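You operate a simulated robot arm through the tools that you are given. There is no shell and no other tool. Be economical: measure what you need, move in short steps, check, and stop when the job is done.

Carry out the task below with a simulated robot arm. There is one attempt and no reset: what you move stays moved.

## Task
Put the white mount in the black tray. Put the 36 mm block from the top of table four on top of the grey sanding block and the 42 mm block on top of the brown carton there. Do these in any order. Set down upright: block.

The check looks at the end state, three seconds after you hand in, the way a careful person would. Anything else that was tipped, shoved, dropped, spilled or broken makes it a failure.

## Robot
A 7-joint arm with a vacuum gripper on a trunk, on a base that drives. Base frame: it is fixed to the floor where the robot stands at the start and does not move with it; the origin is under the middle of the robot, x ahead of it, y to its left, z up. Lengths are in m, angles in rad, forces in N, time in s.
Its first joint turns from -1.204 to 3.002 rad. Places, roughly: black tray [0.75, 1.5, 0.75]; white mount (20x6x6 cm) [0.5, -0.1, 0.9]. Payload 1.06 kg.
Tool frame: the origin (TCP) lies in the middle of the cups' lips, and z points out of the cups. The gripper has 1 cup of 0.024 m across, covering 0.024 by 0.024 m (tool x, y); the bellows give 0.008 m. With the vacuum on, a cup seals on a smooth face that it is pressed against (1 to 4 N); it does not hold porous or soft things. The pull reaches 23 N.
Orientation is told as [roll, pitch, yaw] about the base's x, y, z axes, in that order, counted from this pose: with the cups facing straight down, the tool's x points along the base's -x, its y along +y and its z along -z.

## Interface
- The arm moves only by the tool drive_tool. Its argument "motion" is a list of rows, each a list of 3 entries, a list of its own where there are three numbers: the turn, a rotation vector about the tool's x, y, z in rad, then the shift along the tool's x, y, z in cm, then the vacuum: 1 switches it on, -1 off. In form: [[[wx, wy, wz], [tx, ty, tz], valve], ...]. A call has 1 to 8 rows; each row is the pose to reach, as a shift and turn from the pose commanded when the call began, along the tool's axes at that moment. A row lasts 0.2 s, in which the tool goes at most 0.05 m and 0.15 rad; a call with a longer step from one row to the next is refused whole, and so is a gripper value outside its range. A pose out of reach is approached as far as the arm can. The call stops where the force on the tool passes 40 N (or 10 N more than at its start, if that is more) or the arm is blocked; 0.2 s more then pass. The pull builds up within a second once a cup has sealed. Time passes only in rows, and 0.2 s behind the last, so rows that repeat a pose give it time. The reply holds the time, the measured pose of the TCP, the force on the tool along the base axes and the pull of the vacuum, in the units named above and with some noise, with the torque about the TCP (base axes, N m) and any sound that the robot's microphone picked up, and new pictures: "pictures" is both (left out), scene, wrist or none.
- Cameras (640 x 400 px; columns grow to the right, rows downward): "scene" is now at [0.1616, -0.0077, 1.2426]; the picture's right is [-0.07, -1.00, 0.00], its down [-0.52, 0.04, -0.86] and it looks along [0.85, -0.06, -0.52] (base axes); focal length 283 px, centre (320, 200). "wrist" rides on the gripper at [0.078, 0.019, -0.096] in the tool frame; the picture's right is [-0.24, 0.97, 0.00], its down [-0.71, -0.17, -0.69] and it looks along [-0.67, -0.16, 0.73] (tool axes); focal length 243 px, centre (320, 200). There is no depth. A picture from a camera that has moved, and an enlarged one, comes with that camera's place and axes in the base frame and with its lens.
- move_column(by): slides the trunk up (or, below 0, down) by that many m; the arm and the scene camera ride with it, the base frame stays. It gives what a move gives, with no picture.
- steer(legs): drives the robot by 1 to 6 legs, each [ahead, left, turn to the left] in m, m and rad, along the robot's own axes; the way and the turn of a leg run together, so that a leg with both is an arc; at most 1.5 m and 3.142 rad a leg. The arm and the cameras ride along, it lands a little off, and it stops where it bumps. It gives what a move gives, and a new picture of the scene camera.
- turn_head(pan, tilt): turns the head with the scene camera to pan (to the left, within 1.396 rad either way) and tilt (down, from -0.506 to 1.204), counted from straight ahead of the robot. It gives what a move gives, and a new picture of the scene camera.
- inspect(camera, box): a new picture of the part [left, top, right, bottom] of that camera's present view, enlarged. It takes no simulated time.
- sign_off(): hands the job in; it is judged then, once.

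Work in short steps. Places have to be worked out from the pictures, the camera data and where the tool is seen: move nearer, look again, correct. Check each grasp and each placing, and mend what went wrong. You have 165 turns and 260 pictures in all, those below and enlarged ones among them. Switch the vacuum off and draw the arm clear of the work before you hand the job in, unless the task says otherwise; then end with one line.

The tools are called after "Request:" as a command line: name --argument value ..., lists and objects as JSON in quotes. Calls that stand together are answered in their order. drive_tool: Moves the arm, as the interface text tells. Its arguments: {"type":"object","properties":{"motion":{"type":"array"},"pictures":{"type":"string","enum":["both","scene","wrist","none"]}},"required":["motion"]} The other tools are called the same way: move_column (by) slides the trunk up or down; steer (legs) drives the base; turn_head (pan, tilt) turns the head that bears the scene camera; inspect (camera, box) takes an enlarged picture of a part of a camera's view; sign_off () hands the job in.

At the start:

```text
time_s: 0.0
position: [0.3873, -0.0962, 1.0925]
orientation: [0.003, 0.0, -0.003]
ft_force: [-0.3, 0.6, 0.1]
ft_torque: [-0.01, 0.02, 0.02]
pull: 0.0
trunk travel left (down, up): [-0.4, 0.092]
robot x, y, heading: [0.0019, -0.0047, -0.001]
head pan, tilt: [-0.068, 0.545]
```

scene: 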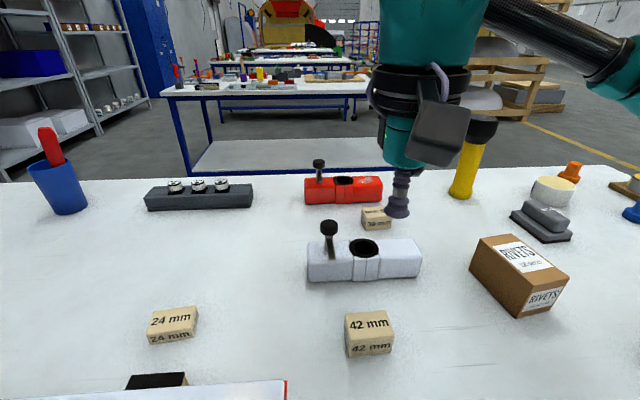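
wrist: 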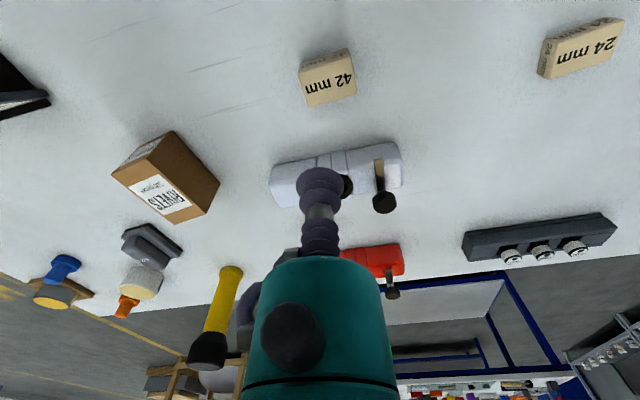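

I see the white mount, the 42 mm block, the carton, the sanding block, and a small block behind the mount whose label I can't read yet. I'll zoom in on it and on the sanding block area.

Request:
inspect --camera "scene" --box '[300, 150, 460, 250]'

Request:
inspect --camera "scene" --box '[440, 150, 640, 325]'

Request:
inspect --camera "scene" --box '[80, 280, 400, 400]'

```text
4.00 times, centred on (380, 200) of scene
camera zoom: at [0.1616, -0.0077, 1.2426], right [-0.07, -1.0, 0.0], down [-0.52, 0.04, -0.86], along [0.85, -0.06, -0.52], focal length 1132 px, centre (80, 200)
```

zoom: 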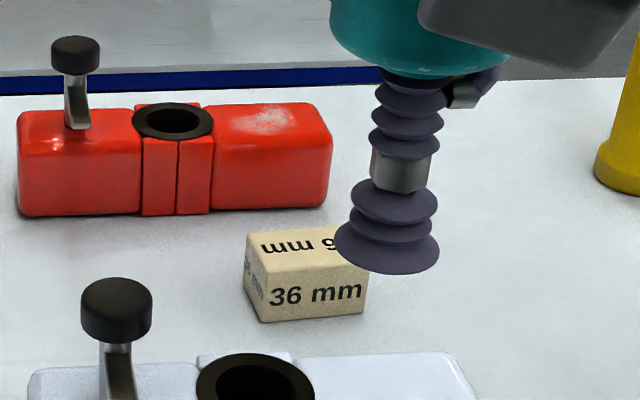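

```text
2.29 times, centred on (540, 238) of scene
camera zoom: at [0.1616, -0.0077, 1.2426], right [-0.07, -1.0, 0.0], down [-0.52, 0.04, -0.86], along [0.85, -0.06, -0.52], focal length 647 px, centre (-183, 114)
```

zoom: 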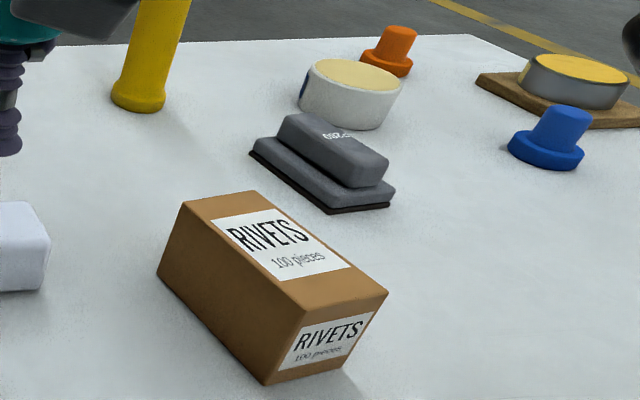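

```text
2.00 times, centred on (240, 340) of scene
camera zoom: at [0.1616, -0.0077, 1.2426], right [-0.07, -1.0, 0.0], down [-0.52, 0.04, -0.86], along [0.85, -0.06, -0.52], focal length 566 px, centre (480, -80)
```

zoom: 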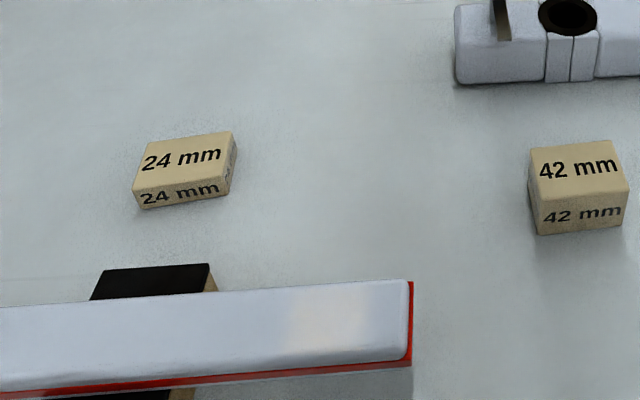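

The small block behind the mount is the 36 mm one. I'll look around for table numbers, the tray, and what is lying at the near edge.

Request:
turn_head --pan 1.2 --tilt 0.45

Request:
turn_head --pan 0.1 --tilt 1.1

Request:
turn_head --pan -0.9 --tilt 0.5

```text
time_s: 1.4
position: [0.387, -0.0956, 1.0922]
orientation: [0.002, 0.0, -0.003]
ft_force: [-0.6, -0.5, 0.4]
ft_torque: [0.01, -0.03, 0.05]
pull: 0.1
trunk travel left (down, up): [-0.4, 0.092]
robot x, y, heading: [0.0007, 0.004, 0.005]
head pan, tilt: [1.201, 0.45]
camera scene: at [0.1052, 0.0842, 1.2511], right [0.93, -0.36, 0.0], down [-0.16, -0.41, -0.9], along [0.33, 0.84, -0.44], focal length 283 px, centre (320, 200)
```

scene: 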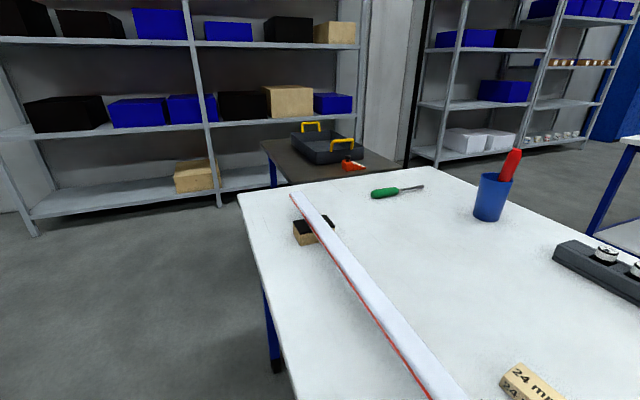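

```text
time_s: 2.8
position: [0.386, -0.0963, 1.093]
orientation: [0.002, 0.0, -0.002]
ft_force: [0.2, 1.6, -0.9]
ft_torque: [-0.02, 0.0, -0.01]
pull: 0.0
trunk travel left (down, up): [-0.4, 0.092]
robot x, y, heading: [0.0024, -0.0006, -0.002]
head pan, tilt: [0.099, 1.1]
camera scene: at [0.1347, 0.0048, 1.199], right [0.1, -0.99, 0.0], down [-0.89, -0.09, -0.45], along [0.45, 0.05, -0.89], focal length 283 px, centre (320, 200)
```

scene: 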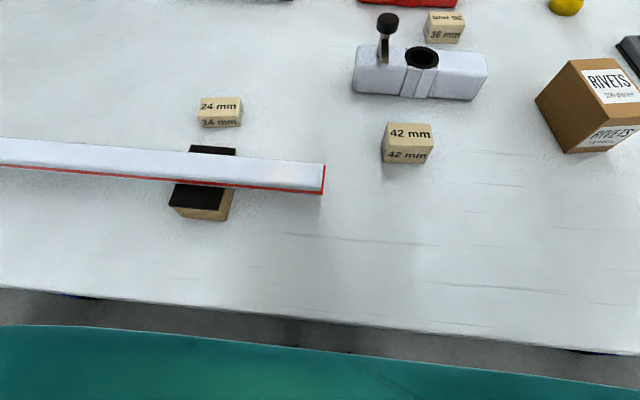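

```text
time_s: 4.0
position: [0.3875, -0.0952, 1.0934]
orientation: [0.001, 0.0, -0.001]
ft_force: [0.4, 0.7, -0.2]
ft_torque: [-0.01, -0.01, -0.02]
pull: 0.0
trunk travel left (down, up): [-0.4, 0.092]
robot x, y, heading: [-0.0019, -0.001, -0.004]
head pan, tilt: [-0.901, 0.499]
camera scene: at [0.1285, -0.0728, 1.2466], right [-0.78, -0.62, 0.0], down [-0.3, 0.38, -0.88], along [0.55, -0.69, -0.48], focal length 283 px, centre (320, 200)
```

scene: 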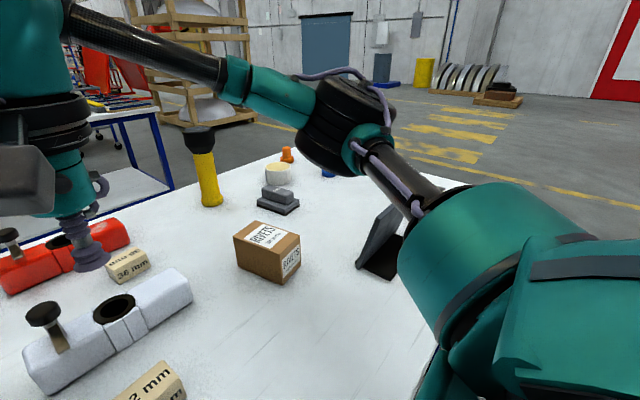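

Everything belongs to this table (the carton and sanding block are here); the tray is on a side table at the left. I'll aim the head down at the work area and move above the 42 mm block, estimated at (0.45, -0.106).

Request:
turn_head --pan -0.3 --tilt 0.85

Request:
drive_tool --motion '[[[0, 0, 0], [-3, -0.5, 3], -1], [[0, 0, 0], [-6.5, -1, 6], -1], [[0, 0, 0], [-6.5, -1, 10], -1], [[0, 0, 0], [-6.5, -1, 14], -1], [[0, 0, 0], [-6.5, -1, 17], -1]]'

```text
time_s: 5.0
position: [0.3866, -0.0963, 1.0921]
orientation: [0.002, 0.001, -0.001]
ft_force: [-1.0, 0.3, -0.4]
ft_torque: [-0.01, 0.01, 0.01]
pull: 0.0
trunk travel left (down, up): [-0.4, 0.092]
robot x, y, heading: [-0.0013, -0.0015, 0.004]
head pan, tilt: [-0.3, 0.85]
camera scene: at [0.1466, -0.0247, 1.2167], right [-0.3, -0.95, 0.0], down [-0.72, 0.22, -0.66], along [0.63, -0.2, -0.75], focal length 283 px, centre (320, 200)
```

scene: 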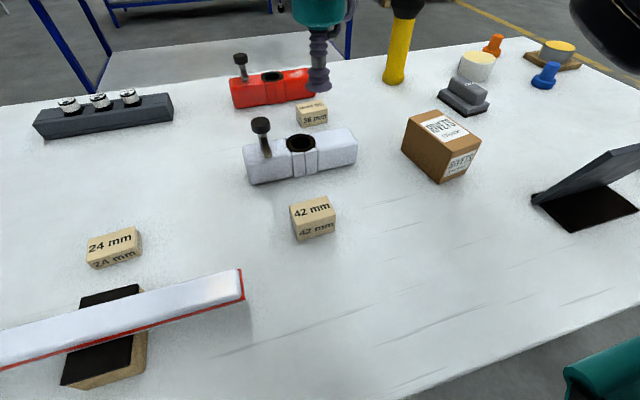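

```text
time_s: 6.2
position: [0.4498, -0.1061, 0.924]
orientation: [0.0, -0.002, -0.003]
ft_force: [-0.6, 0.5, -0.2]
ft_torque: [0.0, 0.0, -0.01]
pull: 0.1
trunk travel left (down, up): [-0.4, 0.092]
robot x, y, heading: [0.0015, -0.0028, 0.002]
head pan, tilt: [-0.3, 0.85]
camera scene: at [0.1466, -0.0247, 1.2167], right [-0.3, -0.96, 0.0], down [-0.72, 0.22, -0.66], along [0.63, -0.2, -0.75], focal length 283 px, centre (320, 200)
camera wrist: at [0.3725, -0.0884, 1.0189], right [0.24, 0.97, 0.0], down [0.71, -0.17, 0.69], along [0.67, -0.16, -0.73], focal length 243 px, centre (320, 200)
```

scene: 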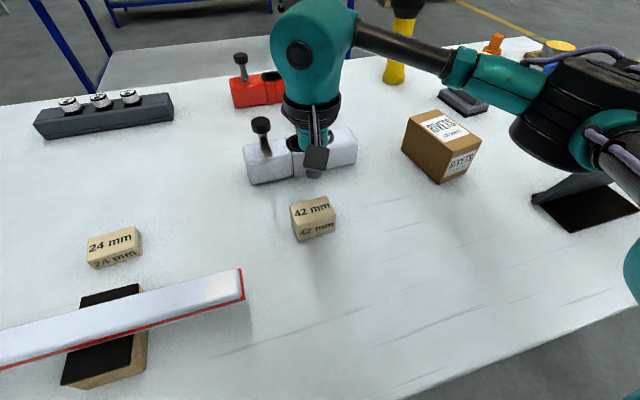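
wrist: 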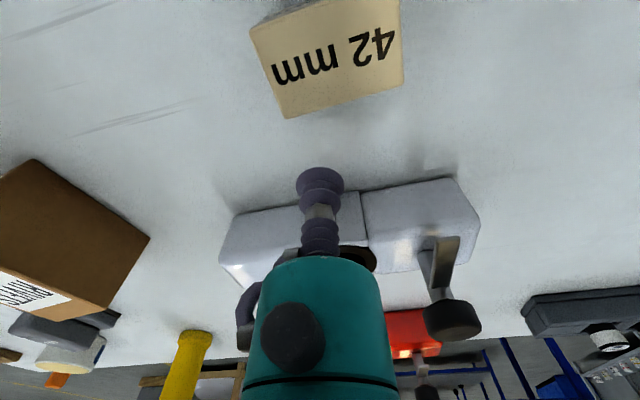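

Triangulating the two cameras gives the 42 mm block at about (0.40, -0.093) with its top near z = 0.90, so the table is nearer to 0.86 and I'm close to the mount. I'll back up and move over the block.

Request:
drive_tool --motion '[[[0, 0, 0], [0, 0, -3], -1], [[0, 0, 0], [4.5, 1.2, -3], -1], [[0, 0, 0], [5, 1.2, -2.5], -1]]'

```text
time_s: 7.0
position: [0.4009, -0.0951, 0.9499]
orientation: [0.0, -0.001, -0.002]
ft_force: [-0.1, -0.7, 0.5]
ft_torque: [0.04, -0.01, 0.02]
pull: 0.1
trunk travel left (down, up): [-0.4, 0.092]
robot x, y, heading: [0.0002, -0.0007, -0.001]
head pan, tilt: [-0.3, 0.85]
camera scene: at [0.1467, -0.0247, 1.2167], right [-0.3, -0.96, 0.0], down [-0.72, 0.22, -0.66], along [0.63, -0.2, -0.75], focal length 283 px, centre (320, 200)
camera wrist: at [0.3225, -0.0769, 1.0458], right [0.24, 0.97, 0.0], down [0.71, -0.17, 0.69], along [0.67, -0.16, -0.73], focal length 243 px, centre (320, 200)
```

scene: 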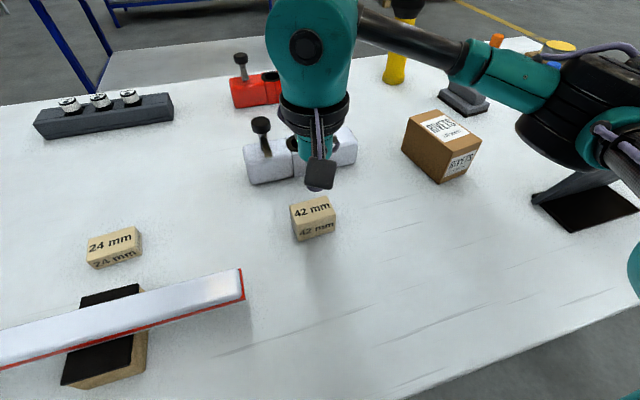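
wrist: 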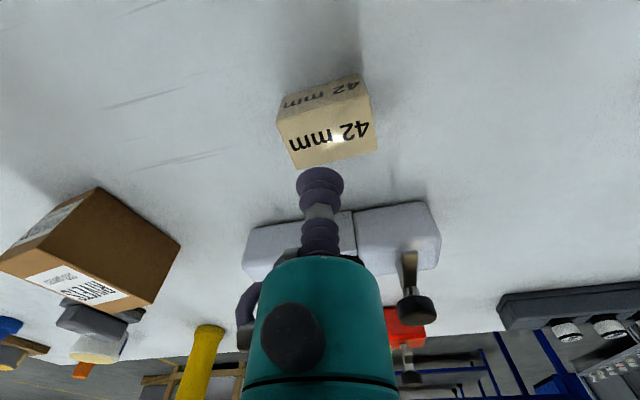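

The second view confirms the block top at (0.403, -0.089, ~0.895). I'll descend with vacuum on, slowing near the top.

Request:
drive_tool --motion '[[[0, 0, 0], [-0.1, 0.6, 2.5], 1], [[0, 0, 0], [-0.1, 0.6, 4], 1], [[0, 0, 0], [-0.1, 0.6, 4.4], 1], [[0, 0, 0], [-0.1, 0.6, 4.8], 1], [[0, 0, 0], [-0.1, 0.6, 5.2], 1], [[0, 0, 0], [-0.1, 0.6, 5.2], 1]]' --pictures "wrist"

```text
time_s: 8.4
position: [0.4033, -0.0888, 0.8975]
orientation: [0.002, -0.004, -0.003]
ft_force: [2.3, -0.5, 18.6]
ft_torque: [-0.06, 0.03, 0.01]
pull: 23.4
trunk travel left (down, up): [-0.4, 0.092]
robot x, y, heading: [0.0013, -0.0062, 0.001]
head pan, tilt: [-0.3, 0.85]
camera wrist: at [0.3248, -0.0693, 0.993], right [0.24, 0.97, 0.0], down [0.71, -0.17, 0.69], along [0.67, -0.16, -0.73], focal length 243 px, centre (320, 200)
```

wrist: 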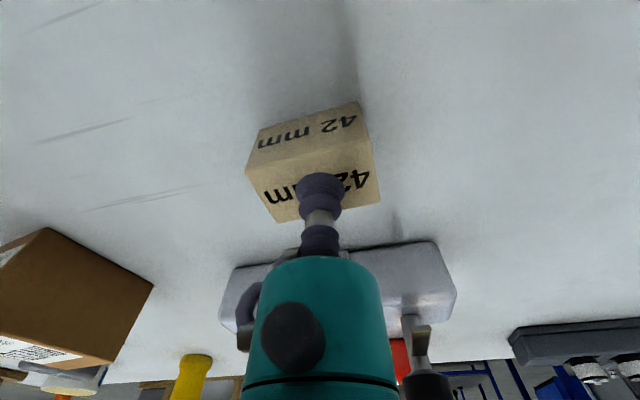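

The block is sealed (pull 23 N). I'll lift it and carry it high toward the carton, estimated near (0.46, -0.33).

Request:
drive_tool --motion '[[[0, 0, 0], [0, 0, -4], 1], [[0, 0, 0], [0, 0, -8], 1], [[0, 0, 0], [0, 0, -12.5], 1], [[0, 0, 0], [0, -4, -14.5], 1], [[0, 0, 0], [0, -8.5, -14.5], 1], [[0, 0, 0], [0, -13, -14.5], 1]]'

```text
time_s: 9.8
position: [0.4014, -0.2177, 1.0447]
orientation: [0.003, 0.0, -0.002]
ft_force: [0.3, 0.4, -1.5]
ft_torque: [0.0, 0.01, -0.02]
pull: 22.8
trunk travel left (down, up): [-0.4, 0.092]
robot x, y, heading: [0.0023, -0.0016, 0.002]
head pan, tilt: [-0.3, 0.85]
camera scene: at [0.1464, -0.0251, 1.2167], right [-0.3, -0.96, 0.0], down [-0.72, 0.22, -0.66], along [0.63, -0.19, -0.75], focal length 283 px, centre (320, 200)
camera wrist: at [0.3239, -0.1988, 1.1408], right [0.24, 0.97, 0.0], down [0.71, -0.17, 0.68], along [0.67, -0.16, -0.73], focal length 243 px, centre (320, 200)
```

scene: 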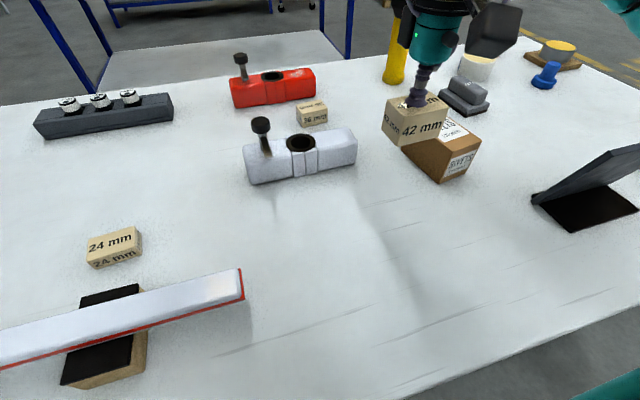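
wrist: 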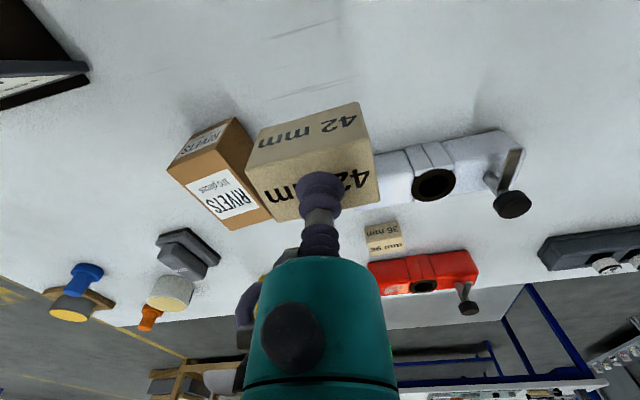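

Two views put the carton top's centre at about (0.471, -0.349, 0.929). I'll move above it at this height and check.

Request:
drive_tool --motion '[[[0, 0, 0], [-2, -4.4, 0], 1], [[0, 0, 0], [-4.5, -8.6, 0], 1], [[0, 0, 0], [-7, -12.8, 0], 1], [[0, 0, 0], [-7, -13.1, 0], 1]]'

Request:
inspect --camera "scene" --box '[360, 40, 520, 200]'

```text
time_s: 10.8
position: [0.4723, -0.3487, 1.0431]
orientation: [0.0, 0.001, -0.003]
ft_force: [-0.9, 0.5, -1.3]
ft_torque: [0.0, -0.01, 0.01]
pull: 23.1
trunk travel left (down, up): [-0.4, 0.092]
robot x, y, heading: [0.0006, 0.002, -0.005]
head pan, tilt: [-0.3, 0.85]
camera scene: at [0.1465, -0.0246, 1.2167], right [-0.3, -0.96, 0.0], down [-0.72, 0.22, -0.66], along [0.63, -0.2, -0.75], focal length 283 px, centre (320, 200)
camera wrist: at [0.3944, -0.3308, 1.1383], right [0.24, 0.97, 0.0], down [0.71, -0.17, 0.69], along [0.67, -0.16, -0.73], focal length 243 px, centre (320, 200)
```

scene: 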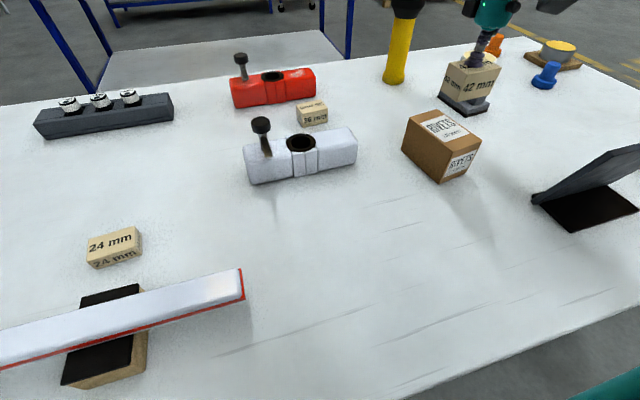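
wrist: 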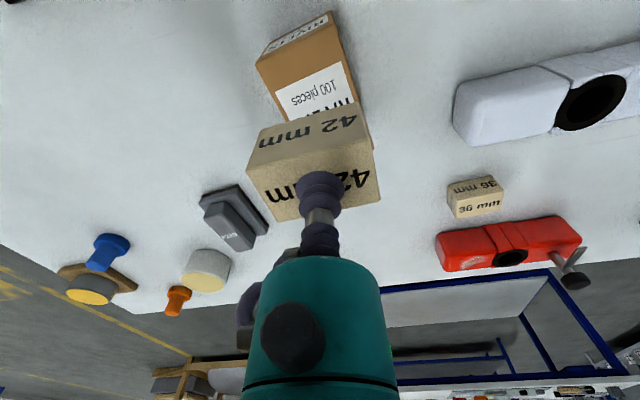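

```text
2.50 times, centred on (440, 120) of scene
camera zoom: at [0.1465, -0.0246, 1.2167], right [-0.3, -0.96, 0.0], down [-0.72, 0.22, -0.66], along [0.63, -0.2, -0.75], focal length 708 px, centre (20, 400)
```

zoom: 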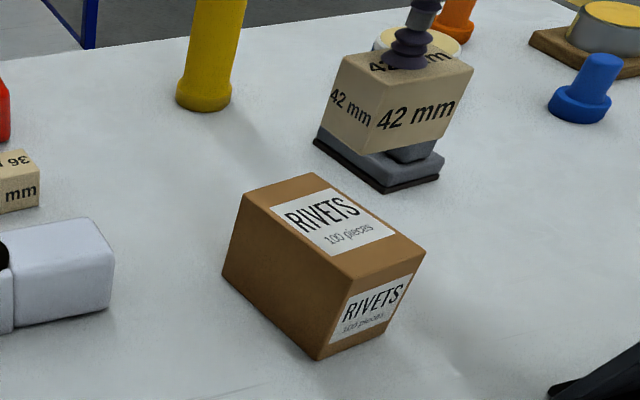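

The carton top's centre refines to (0.475, -0.351, 0.933), so I'm well centred. I'll descend to just above contact and check.

Request:
drive_tool --motion '[[[0, 0, 0], [-0.3, -0.2, 3], 1], [[0, 0, 0], [-0.3, -0.2, 5], 1], [[0, 0, 0], [-0.3, -0.2, 5.8], 1], [[0, 0, 0], [-0.3, -0.2, 6.2], 1]]'

Request:
inspect --camera "scene" --box '[360, 40, 520, 200]'

```text
time_s: 11.8
position: [0.4756, -0.3513, 0.98]
orientation: [0.002, 0.0, -0.001]
ft_force: [0.7, -0.2, -0.6]
ft_torque: [0.02, 0.02, -0.01]
pull: 22.9
trunk travel left (down, up): [-0.4, 0.092]
robot x, y, heading: [0.0006, -0.002, -0.001]
head pan, tilt: [-0.3, 0.85]
camera scene: at [0.1466, -0.0247, 1.2167], right [-0.3, -0.96, 0.0], down [-0.72, 0.22, -0.66], along [0.63, -0.2, -0.75], focal length 283 px, centre (320, 200)
camera wrist: at [0.3981, -0.3331, 1.0758], right [0.24, 0.97, 0.0], down [0.71, -0.17, 0.69], along [0.67, -0.16, -0.73], focal length 243 px, centre (320, 200)
```

scene: 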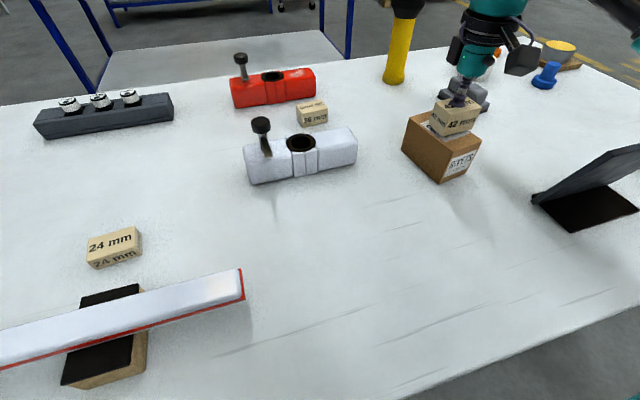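
wrist: 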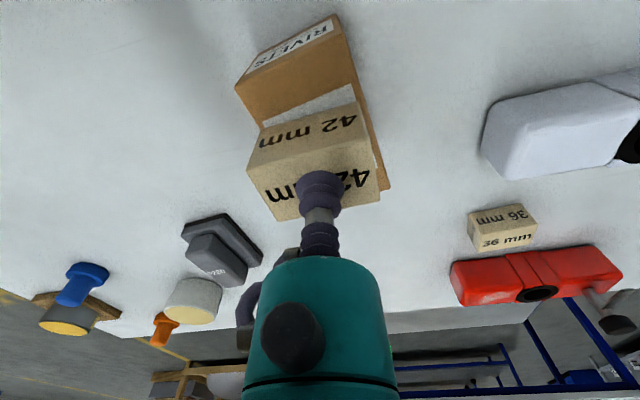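

```text
2.50 times, centred on (440, 120) of scene
camera zoom: at [0.1466, -0.0247, 1.2167], right [-0.3, -0.96, 0.0], down [-0.72, 0.22, -0.66], along [0.63, -0.2, -0.75], focal length 708 px, centre (20, 400)
```

zoom: 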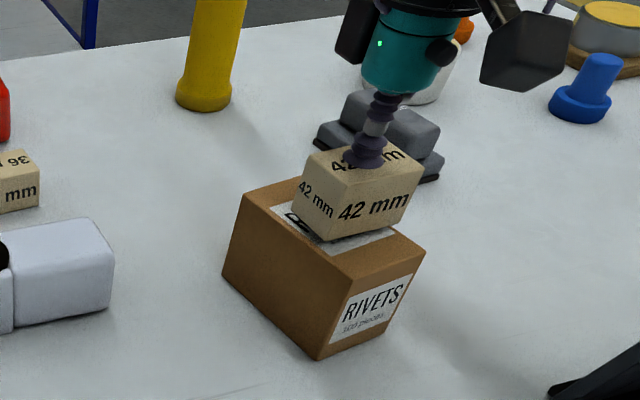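

The block hovers a few mm above the carton, well centred. I'll lower in 2 mm steps to contact.

Request:
drive_tool --motion '[[[0, 0, 0], [0, 0, 0.2], 1], [[0, 0, 0], [0, 0, 0.4], 1], [[0, 0, 0], [0, 0, 0.4], 1]]' --pictures "none"

```text
time_s: 12.7
position: [0.4757, -0.3518, 0.9755]
orientation: [0.003, 0.002, -0.002]
ft_force: [-0.3, 0.1, -1.6]
ft_torque: [0.01, -0.03, -0.03]
pull: 22.8
trunk travel left (down, up): [-0.4, 0.092]
robot x, y, heading: [0.0008, 0.001, -0.001]
head pan, tilt: [-0.3, 0.85]
```

No contact yet; I'll continue down gently.

Request:
drive_tool --motion '[[[0, 0, 0], [0, 0, 0.2], 1], [[0, 0, 0], [0, 0, 0.4], 1], [[0, 0, 0], [0, 0, 0.4], 1]]' --pictures "none"

```text
time_s: 13.4
position: [0.4755, -0.3506, 0.9729]
orientation: [0.001, -0.004, -0.003]
ft_force: [4.7, -3.9, 19.1]
ft_torque: [-0.01, 0.01, 0.02]
pull: 23.0
trunk travel left (down, up): [-0.4, 0.092]
robot x, y, heading: [-0.0019, 0.0007, 0.003]
head pan, tilt: [-0.3, 0.85]
```

Contact at 19 N. I'll ease off slightly, vent and rise.

Request:
drive_tool --motion '[[[0, 0, 0], [0, 0, -0.2], 1], [[0, 0, 0], [0, 0, -0.2], -1], [[0, 0, 0], [0, 0, -0.2], -1], [[0, 0, 0], [0, 0, -0.2], -1], [[0, 0, 0], [0, 0, -1.5], -1], [[0, 0, 0], [0, 0, -5], -1], [[0, 0, 0], [0, 0, -9], -1]]'

```text
time_s: 15.1
position: [0.4739, -0.3506, 1.0635]
orientation: [0.001, 0.002, -0.006]
ft_force: [-0.1, -0.1, -0.6]
ft_torque: [0.01, 0.01, 0.0]
pull: 0.0
trunk travel left (down, up): [-0.4, 0.092]
robot x, y, heading: [0.0052, 0.0008, 0.001]
head pan, tilt: [-0.3, 0.85]
camera scene: at [0.1463, -0.0244, 1.2167], right [-0.3, -0.96, 0.0], down [-0.72, 0.22, -0.66], along [0.63, -0.2, -0.75], focal length 283 px, centre (320, 200)
camera wrist: at [0.3954, -0.3325, 1.1587], right [0.24, 0.97, 0.0], down [0.71, -0.17, 0.68], along [0.67, -0.16, -0.73], focal length 243 px, centre (320, 200)
```

scene: 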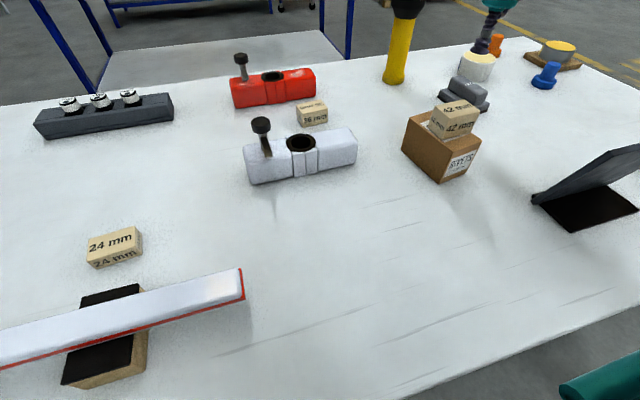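
wrist: 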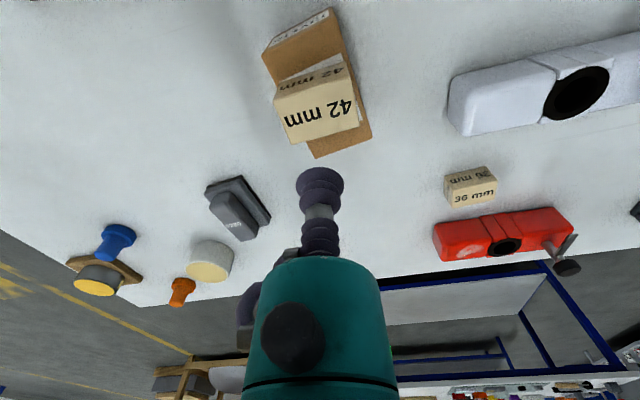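

The 42 mm block sits squarely on the carton. The 36 mm block (~0.675, -0.17) and sanding block (~0.625, -0.52) are farther than 0.6 m from the robot's axis, so I need to know how much room the base has; I'll look down at the table edge.

Request:
turn_head --pan 1.2 --tilt 1.2

Request:
turn_head --pan -1.0 --tilt 0.3

```text
time_s: 16.6
position: [0.4745, -0.3499, 1.0625]
orientation: [0.002, 0.0, -0.001]
ft_force: [0.4, -0.3, 0.0]
ft_torque: [0.0, 0.0, -0.02]
pull: 0.1
trunk travel left (down, up): [-0.4, 0.092]
robot x, y, heading: [0.0004, 0.0003, 0.004]
head pan, tilt: [1.201, 1.201]
camera scene: at [0.0922, 0.0506, 1.193], right [0.93, -0.36, 0.0], down [-0.34, -0.87, -0.36], along [0.13, 0.34, -0.93], focal length 283 px, centre (320, 200)
```

scene: 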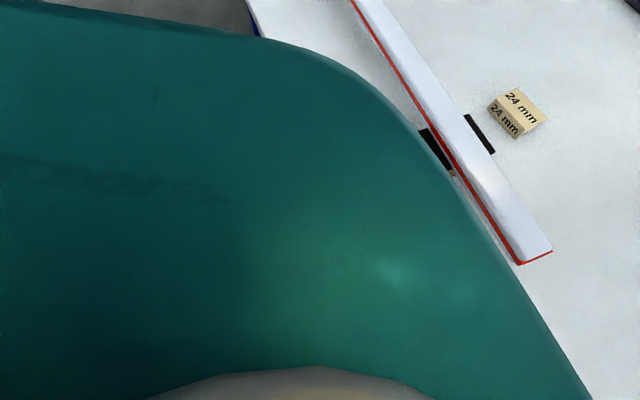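

```text
time_s: 18.7
position: [0.4734, -0.3501, 1.0613]
orientation: [0.002, -0.001, -0.002]
ft_force: [-1.0, -0.6, -0.8]
ft_torque: [-0.02, 0.01, 0.01]
pull: 0.1
trunk travel left (down, up): [-0.4, 0.092]
robot x, y, heading: [-0.0025, -0.0007, -0.003]
head pan, tilt: [-1.0, 0.3]
camera scene: at [0.1224, -0.08, 1.265], right [-0.84, -0.54, 0.0], down [-0.16, 0.25, -0.96], along [0.52, -0.8, -0.3], focal length 283 px, centre (320, 200)
```

scene: 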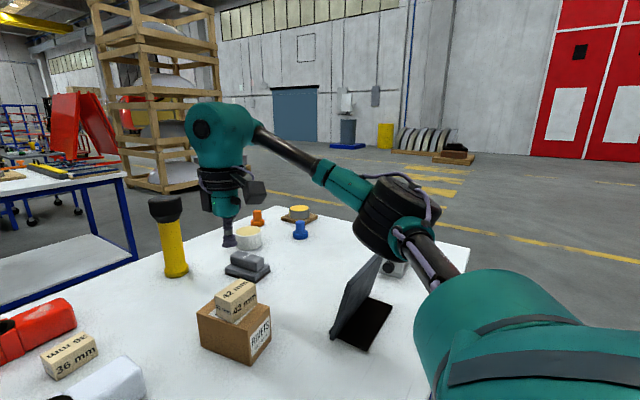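

The floor right and behind the table is free, but from any side these items lie near 0.62 m or more. I'll test in free air how far the arm actually reaches, outward at z≈1.06.

Request:
drive_tool --motion '[[[0, 0, 0], [-3, -2, 0], -1], [[0, 0, 0], [-6, -4, 0], -1], [[0, 0, 0], [-9, -6, 0], -1], [[0, 0, 0], [-12, -8, 0], -1], [[0, 0, 0], [-12, -8, 0], -1]]' --pictures "none"

```text
time_s: 19.9
position: [0.4886, -0.3617, 1.0626]
orientation: [0.001, 0.0, -0.002]
ft_force: [0.0, -0.7, -0.6]
ft_torque: [0.02, 0.02, 0.0]
pull: 0.0
out of reach, approached as far as the arm can: row 1, 2, 3, 4, 5
trunk travel left (down, up): [-0.4, 0.092]
robot x, y, heading: [0.001, 0.0009, 0.005]
head pan, tilt: [-1.0, 0.3]
```

Max radius is ~0.61 m, so the base must go a bit nearer. To see the clearance between torso and table I'll turn the tool around so the wrist camera faces the robot, after drawing back.

Request:
drive_tool --motion '[[[0, 0, 0], [4, 3, -2], -1], [[0, 0, 0], [8, 6, -4], -1], [[0, 0, 0.15], [8, 6, -4], -1], [[0, 0, 0.3], [8, 6, -4], -1], [[0, 0, 0.45], [8, 6, -4], -1], [[0, 0, 0.6], [8, 6, -4], -1], [[0, 0, 0.75], [8, 6, -4], -1], [[0, 0, 0.9], [8, 6, -4], -1]]' --pictures "none"

Request:
drive_tool --motion '[[[0, 0, 0.15], [0, 0, 0], -1], [[0, 0, 0.3], [0, 0, 0], -1], [[0, 0, 0.45], [0, 0, 0], -1], [[0, 0, 0.6], [0, 0, 0], -1], [[0, 0, 0.75], [0, 0, 0], -1], [[0, 0, 0.9], [0, 0, 0], -1], [[0, 0, 1.05], [0, 0, 0], -1], [[0, 0, 1.2], [0, 0, 0], -1]]' --pictures "wrist"

```text
refused: row 1 steps farther than a row can; nothing moved
```

```text
time_s: 21.7
position: [0.4843, -0.3597, 1.0584]
orientation: [0.0, 0.0, -1.204]
ft_force: [0.4, -0.3, -0.2]
ft_torque: [-0.01, -0.02, 0.0]
pull: 0.0
trunk travel left (down, up): [-0.4, 0.092]
robot x, y, heading: [-0.0023, -0.0008, 0.002]
head pan, tilt: [-1.0, 0.3]
camera wrist: at [0.4741, -0.2809, 1.1529], right [0.99, 0.13, 0.0], down [0.09, -0.72, 0.68], along [0.09, -0.68, -0.73], focal length 243 px, centre (320, 200)
```

wrist: 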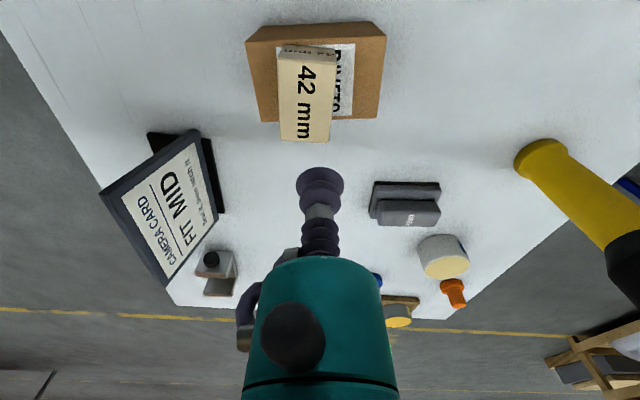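

The view works. I'll draw back nearer the robot while continuing the turn to face it.

Request:
drive_tool --motion '[[[0, 0, 0.15], [3.4, -1.7, -0.5], -1], [[0, 0, 0.3], [6.8, -3.4, -1], -1], [[0, 0, 0.45], [10.2, -5.1, -1.5], -1], [[0, 0, 0.6], [13.6, -6.8, -2], -1], [[0, 0, 0.75], [17, -8.5, -2.5], -1], [[0, 0, 0.9], [20.4, -10.2, -3], -1], [[0, 0, 1.05], [23.7, -11.7, -3.5], -1], [[0, 0, 1.2], [23.7, -11.7, -4], -1]]' --pictures "none"

Request:
drive_tool --motion '[[[0, 0, 0.15], [0, 0, 0], -1], [[0, 0, 0.3], [0, 0, 0], -1], [[0, 0, 0.45], [0, 0, 0], -1], [[0, 0, 0.6], [0, 0, 0], -1]]' --pictures "wrist"

```text
time_s: 23.5
position: [0.2906, -0.1816, 1.0959]
orientation: [-0.001, 0.001, -2.404]
ft_force: [0.2, 0.1, -0.5]
ft_torque: [0.03, 0.02, -0.01]
pull: 0.1
trunk travel left (down, up): [-0.4, 0.092]
robot x, y, heading: [0.0022, 0.0002, -0.002]
head pan, tilt: [-1.0, 0.3]
```

```text
time_s: 24.5
position: [0.2897, -0.1816, 1.0958]
orientation: [-0.002, 0.0, -3.004]
ft_force: [-0.5, 0.3, 0.8]
ft_torque: [0.02, -0.05, -0.01]
pull: 0.1
trunk travel left (down, up): [-0.4, 0.092]
robot x, y, heading: [-0.0009, 0.0024, 0.001]
head pan, tilt: [-1.0, 0.3]
camera wrist: at [0.3702, -0.1901, 1.1925], right [-0.1, -0.99, 0.0], down [-0.72, 0.07, 0.68], along [-0.68, 0.07, -0.73], focal length 243 px, centre (320, 200)
```

wrist: 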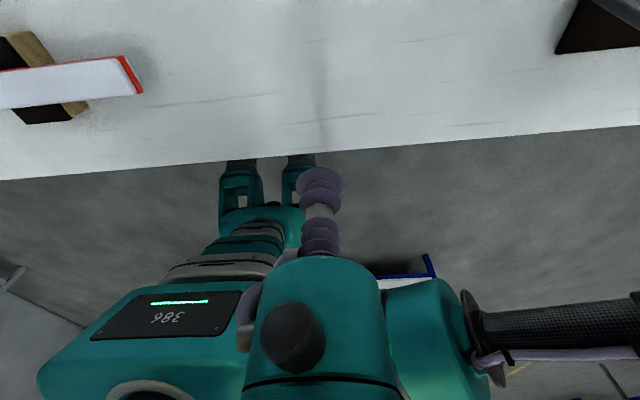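

The torso's waist is ~9 cm or more behind the table edge at table height and the chest sits above it, so there's room to roll forward a little. First I'll shift right to y≈-0.27, then ahead 3 cm as a cautious test.

Request:
steer --legs '[[0, -0.27, 0], [0.03, 0, 0]]'

Request:
drive_tool --motion '[[[0, 0, -0.15], [0, 0, 0], -1], [[0, 0, -0.3], [0, 0, 0], -1], [[0, 0, -0.45], [0, 0, 0], -1], [[0, 0, -0.6], [0, 0, 0], -1], [[0, 0, -0.75], [0, 0, 0], -1], [[0, 0, -0.9], [0, 0, 0], -1], [[0, 0, -1.05], [0, 0, 0], -1], [[0, 0, -1.2], [0, 0, 0], -1]]' --pictures "none"

Request:
drive_tool --motion '[[[0, 0, -0.15], [0, 0, 0], -1], [[0, 0, -0.3], [0, 0, 0], -1], [[0, 0, -0.45], [0, 0, 0], -1], [[0, 0, -0.6], [0, 0, 0], -1], [[0, 0, -0.75], [0, 0, 0], -1], [[0, 0, -0.9], [0, 0, 0], -1], [[0, 0, -1.05], [0, 0, 0], -1], [[0, 0, -1.2], [0, 0, 0], -1]]' --pictures "none"

Request:
drive_tool --motion '[[[0, 0, -0.15], [0, 0, 0], -1], [[0, 0, -0.3], [0, 0, 0], -1], [[0, 0, -0.45], [0, 0, 0], -1], [[0, 0, -0.6], [0, 0, 0], -1]]' --pictures "wrist"

```text
time_s: 26.9
position: [0.3196, -0.4511, 1.0959]
orientation: [-0.001, 0.0, -3.007]
ft_force: [0.9, -0.5, 0.5]
ft_torque: [-0.03, -0.01, 0.0]
pull: 0.0
trunk travel left (down, up): [-0.4, 0.092]
robot x, y, heading: [0.0299, -0.2663, -0.004]
head pan, tilt: [-1.0, 0.3]
camera scene: at [0.1519, -0.3503, 1.2649], right [-0.84, -0.54, 0.0], down [-0.16, 0.25, -0.96], along [0.51, -0.81, -0.3], focal length 283 px, centre (320, 200)
```

scene: 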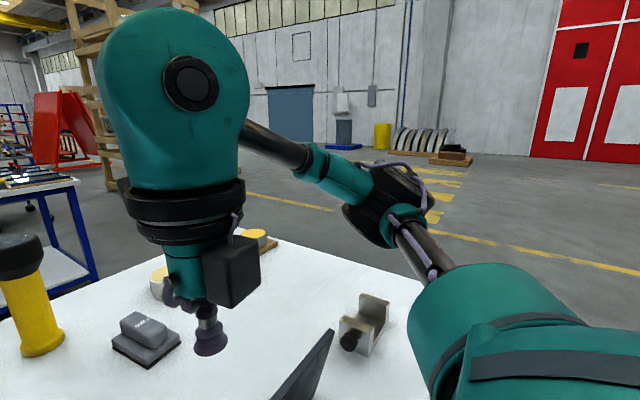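

```text
time_s: 28.7
position: [0.3186, -0.4519, 1.0977]
orientation: [0.0, 0.003, -1.801]
ft_force: [-0.3, -0.1, -0.5]
ft_torque: [0.01, 0.03, -0.01]
pull: 0.1
trunk travel left (down, up): [-0.4, 0.092]
robot x, y, heading: [0.0317, -0.268, 0.001]
head pan, tilt: [-1.0, 0.3]
```

```text
time_s: 30.5
position: [0.3174, -0.4509, 1.0969]
orientation: [0.002, -0.002, -0.605]
ft_force: [-0.1, 0.7, -0.7]
ft_torque: [-0.05, -0.03, -0.01]
pull: 0.1
trunk travel left (down, up): [-0.4, 0.092]
robot x, y, heading: [0.0297, -0.2716, -0.002]
head pan, tilt: [-1.0, 0.3]
```

```text
time_s: 31.5
position: [0.3179, -0.452, 1.0965]
orientation: [0.002, 0.0, -0.003]
ft_force: [0.3, -0.1, 0.3]
ft_torque: [0.0, -0.03, 0.01]
pull: 0.0
trunk travel left (down, up): [-0.4, 0.092]
robot x, y, heading: [0.0264, -0.2728, -0.01]
head pan, tilt: [-1.0, 0.3]
camera wrist: at [0.24, -0.4337, 1.192], right [0.24, 0.97, 0.0], down [0.71, -0.17, 0.69], along [0.67, -0.16, -0.73], focal length 243 px, centre (320, 200)
```

wrist: 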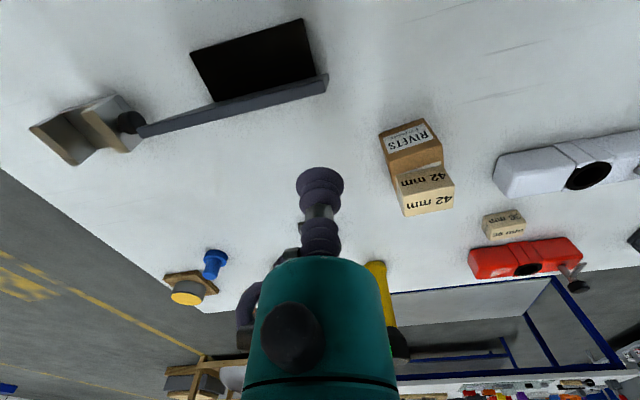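

No bump. I'll go ahead another 3 cm twice in separate legs.

Request:
steer --legs '[[0.03, 0, 0]]'

Request:
turn_head --pan -0.1 --tilt 0.8

```text
time_s: 32.3
position: [0.3483, -0.4518, 1.0969]
orientation: [0.001, -0.001, -0.006]
ft_force: [0.1, -0.3, -0.6]
ft_torque: [-0.04, 0.01, 0.01]
pull: 0.0
trunk travel left (down, up): [-0.4, 0.092]
robot x, y, heading: [0.0624, -0.2712, -0.008]
head pan, tilt: [-1.0, 0.3]
camera scene: at [0.1821, -0.3503, 1.2649], right [-0.84, -0.54, 0.0], down [-0.16, 0.25, -0.96], along [0.51, -0.81, -0.3], focal length 283 px, centre (320, 200)
```

scene: 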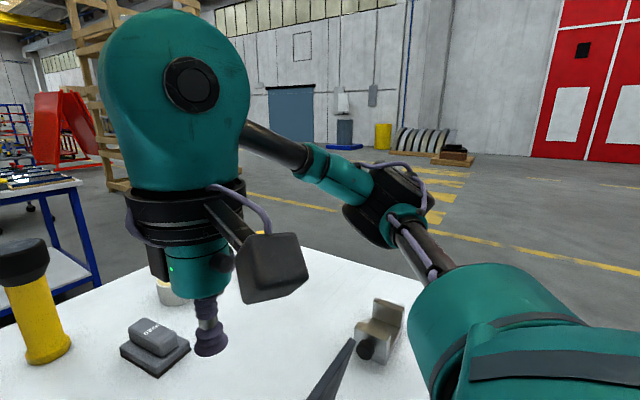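

```text
time_s: 33.5
position: [0.3483, -0.4526, 1.0968]
orientation: [0.002, -0.001, -0.007]
ft_force: [-0.4, 0.6, -0.9]
ft_torque: [0.01, 0.0, -0.03]
pull: 0.0
trunk travel left (down, up): [-0.4, 0.092]
robot x, y, heading: [0.0612, -0.269, -0.005]
head pan, tilt: [-0.099, 0.799]
camera scene: at [0.2113, -0.2799, 1.2207], right [-0.1, -0.99, 0.0], down [-0.71, 0.07, -0.7], along [0.69, -0.07, -0.72], focal length 283 px, centre (320, 200)
```

scene: 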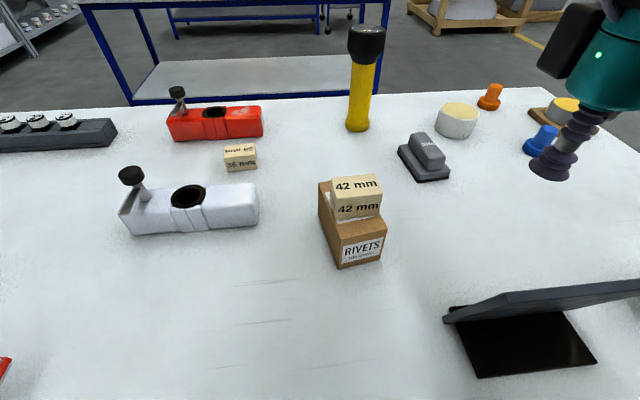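

Positions confirmed: 36 mm block (0.674, -0.172), sanding block (0.623, -0.522). One more 3 cm ahead puts both within ~0.59 m.

Request:
steer --legs '[[0.035, 0.0, 0]]'

```text
time_s: 34.4
position: [0.3843, -0.4521, 1.0958]
orientation: [0.001, 0.0, -0.007]
ft_force: [0.0, -0.3, 0.5]
ft_torque: [-0.02, 0.03, -0.02]
pull: 0.0
trunk travel left (down, up): [-0.4, 0.092]
robot x, y, heading: [0.0938, -0.2698, -0.001]
head pan, tilt: [-0.099, 0.799]
camera scene: at [0.2469, -0.2802, 1.2206], right [-0.1, -0.99, 0.0], down [-0.71, 0.07, -0.7], along [0.69, -0.07, -0.72], focal length 283 px, centre (320, 200)
```

scene: 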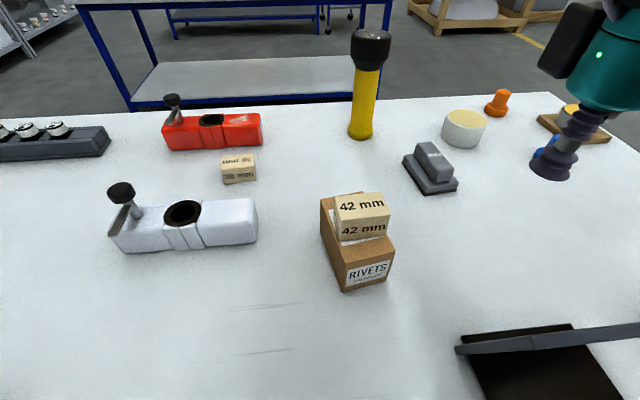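

Now move the tool over the 36 mm block: first sideways at z≈1.1, then outwards.

Request:
drive_tool --motion '[[[0, 0, 0], [0, 4.7, 0], -1], [[0, 0, 0], [0, 9.4, 0], -1], [[0, 0, 0], [0, 14.1, 0], -1], [[0, 0, 0], [0, 18.8, 0], -1], [[0, 0, 0], [0, 23.5, 0], -1], [[0, 0, 0], [0, 28, 0], -1], [[0, 0, 0], [-4.5, 28, 0], -1], [[0, 0, 0], [-9, 28, 0], -1]]' --pictures "none"

Request:
drive_tool --motion '[[[0, 0, 0], [-4.5, 0, 1], -1], [[0, 0, 0], [-9, 0, 2], -1], [[0, 0, 0], [-13.5, 0, 4], -1], [[0, 0, 0], [-17, 0, 6], -1], [[0, 0, 0], [-19.5, 0, 8], -1], [[0, 0, 0], [-19.5, 0, 10], -1]]'

```text
time_s: 36.2
position: [0.4731, -0.1724, 1.0988]
orientation: [-0.001, 0.0, -0.007]
ft_force: [0.6, -0.9, 0.7]
ft_torque: [-0.03, 0.0, -0.03]
pull: 0.1
trunk travel left (down, up): [-0.4, 0.092]
robot x, y, heading: [0.0927, -0.271, -0.01]
head pan, tilt: [-0.099, 0.799]
```

```text
time_s: 37.6
position: [0.6424, -0.1844, 0.9936]
orientation: [0.0, -0.004, -0.01]
ft_force: [0.0, 0.4, 0.3]
ft_torque: [0.03, 0.04, -0.02]
pull: 0.0
out of reach, approached as far as the arm can: row 5, 6
trunk travel left (down, up): [-0.4, 0.092]
robot x, y, heading: [0.0935, -0.2676, -0.004]
head pan, tilt: [-0.099, 0.799]
camera scene: at [0.2475, -0.2817, 1.2204], right [-0.1, -0.99, 0.0], down [-0.71, 0.08, -0.7], along [0.69, -0.07, -0.72], focal length 283 px, centre (320, 200)
camera wrist: at [0.5645, -0.1651, 1.0903], right [0.24, 0.97, 0.0], down [0.71, -0.18, 0.69], along [0.66, -0.17, -0.73], focal length 243 px, centre (320, 200)
```

scene: 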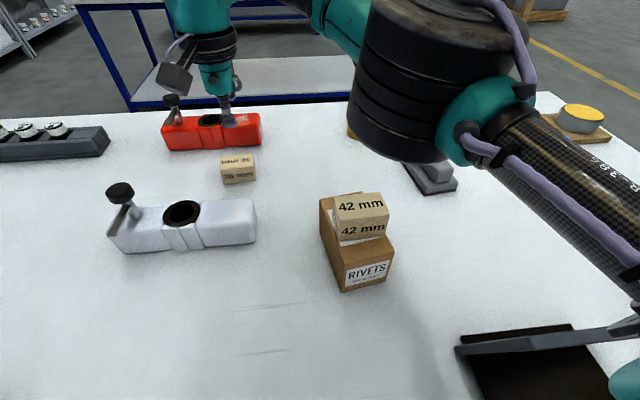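
wrist: 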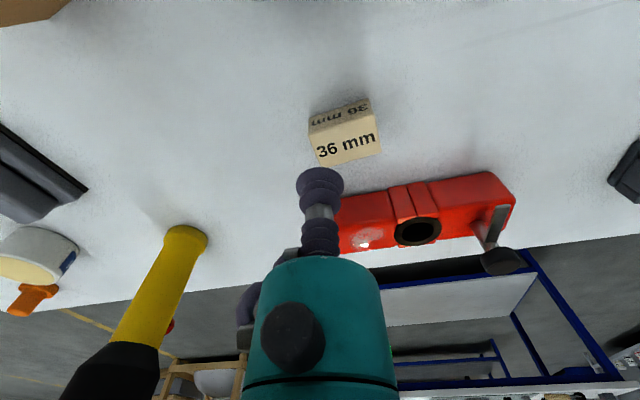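

The arm stopped at x≈0.642, 3 cm short. I'll check whether the reach grows when lower: descend a bit to z≈0.94 and push out again.

Request:
drive_tool --motion '[[[0, 0, 0], [0, 0, 2.5], -1], [[0, 0, 0], [0, 0, 5], -1], [[0, 0, 0], [-1.5, 1, 5], -1], [[0, 0, 0], [-3.2, 1.4, 5], -1], [[0, 0, 0], [-3.2, 1.4, 5], -1]]' --pictures "none"

```text
time_s: 38.8
position: [0.6593, -0.173, 0.9594]
orientation: [0.018, -0.04, -0.014]
ft_force: [-0.7, 0.9, -1.0]
ft_torque: [0.01, 0.03, -0.01]
pull: 0.0
out of reach, approached as far as the arm can: row 3, 4, 5
trunk travel left (down, up): [-0.4, 0.092]
robot x, y, heading: [0.0932, -0.2679, -0.005]
head pan, tilt: [-0.099, 0.799]
```

Still short by ~1.5–2 cm. I'll raise the tool and draw in, then shift the robot left so the block lies straight ahead.

Request:
drive_tool --motion '[[[0, 0, 0], [2, 0, -4], -1], [[0, 0, 0], [4, 0, -8], -1], [[0, 0, 0], [6, 0, -10], -1]]' --pictures "none"

Request:
steer --legs '[[0, 0.12, 0]]'

```text
time_s: 39.6
position: [0.5998, -0.1734, 1.0566]
orientation: [0.0, -0.001, -0.008]
ft_force: [0.4, 0.0, 0.1]
ft_torque: [0.01, 0.02, 0.02]
pull: 0.0
trunk travel left (down, up): [-0.4, 0.092]
robot x, y, heading: [0.095, -0.2717, -0.005]
head pan, tilt: [-0.099, 0.799]
```

```text
time_s: 40.8
position: [0.6011, -0.055, 1.0568]
orientation: [0.001, -0.001, -0.007]
ft_force: [-1.0, 0.7, 0.0]
ft_torque: [-0.01, 0.01, 0.04]
pull: 0.0
trunk travel left (down, up): [-0.4, 0.092]
robot x, y, heading: [0.0933, -0.1503, -0.009]
head pan, tilt: [-0.099, 0.799]
camera scene: at [0.2466, -0.1619, 1.2207], right [-0.1, -0.99, 0.0], down [-0.71, 0.07, -0.7], along [0.69, -0.07, -0.72], focal length 283 px, centre (320, 200)
```

scene: 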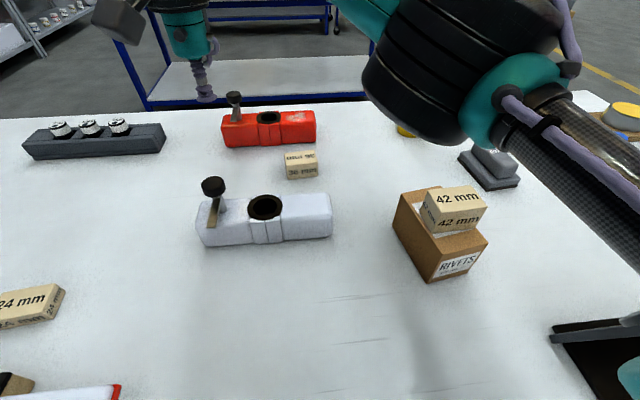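

Now to above the block: y to -0.172, x out to 0.67, down to z≈0.95.

Request:
drive_tool --motion '[[[0, 0, 0], [0, -4, 0], -1], [[0, 0, 0], [0, -8, 0], -1], [[0, 0, 0], [-1.5, -11.7, 1], -1], [[0, 0, 0], [-4, -11.7, 4], -1], [[0, 0, 0], [-5.5, -11.7, 7.5], -1], [[0, 0, 0], [-7, -11.7, 10], -1], [[0, 0, 0], [-7, -11.7, 11], -1]]'

```text
time_s: 42.4
position: [0.6706, -0.1734, 0.9487]
orientation: [0.002, 0.0, -0.006]
ft_force: [0.4, 0.3, -0.6]
ft_torque: [-0.02, 0.01, -0.04]
pull: 0.1
trunk travel left (down, up): [-0.4, 0.092]
robot x, y, heading: [0.0998, -0.1507, -0.009]
head pan, tilt: [-0.099, 0.799]
camera scene: at [0.2466, -0.1627, 1.2207], right [-0.1, -0.99, 0.0], down [-0.71, 0.07, -0.7], along [0.69, -0.07, -0.72], focal length 283 px, centre (320, 200)
camera wrist: at [0.5929, -0.1542, 1.0441], right [0.24, 0.97, 0.0], down [0.71, -0.18, 0.69], along [0.67, -0.17, -0.73], focal length 243 px, centre (320, 200)
```

scene: 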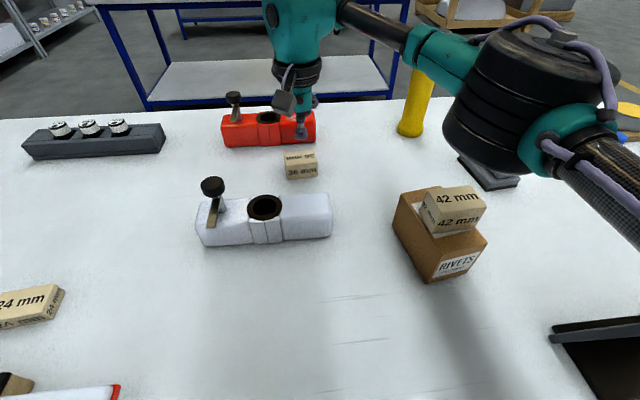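
wrist: 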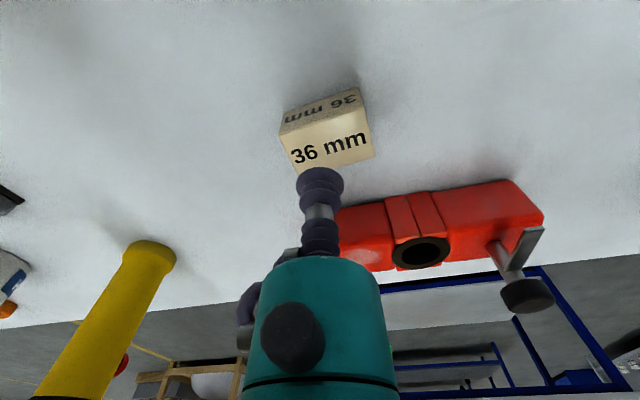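

Reach is fine now; the block's centre is at (0.677, -0.171). Descend with vacuum on.

Request:
drive_tool --motion '[[[0, 0, 0], [-0.6, 0.2, 2.5], 1], [[0, 0, 0], [-0.6, 0.2, 4], 1], [[0, 0, 0], [-0.6, 0.2, 4.7], 1], [[0, 0, 0], [-0.6, 0.2, 5.1], 1], [[0, 0, 0], [-0.6, 0.2, 5.4], 1], [[0, 0, 0], [-0.6, 0.2, 5.4], 1]]' --pictures "wrist"

```text
time_s: 43.8
position: [0.6767, -0.1709, 0.8937]
orientation: [0.002, -0.004, -0.008]
ft_force: [5.3, -1.2, 15.4]
ft_torque: [0.01, 0.0, 0.01]
pull: 22.5
trunk travel left (down, up): [-0.4, 0.092]
robot x, y, heading: [0.0966, -0.1538, -0.007]
head pan, tilt: [-0.099, 0.799]
camera wrist: at [0.5982, -0.1517, 0.9902], right [0.24, 0.97, 0.0], down [0.7, -0.18, 0.69], along [0.67, -0.16, -0.73], focal length 243 px, centre (320, 200)
```

wrist: 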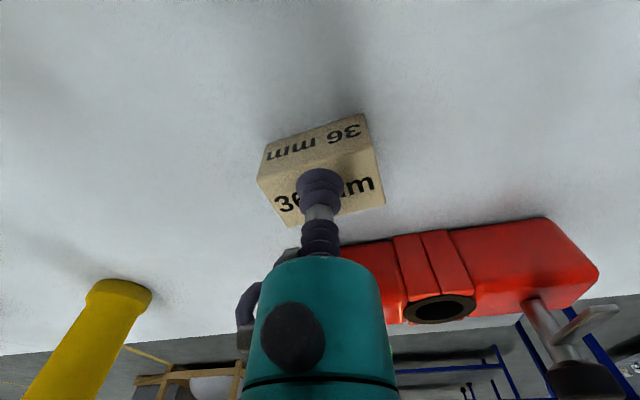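

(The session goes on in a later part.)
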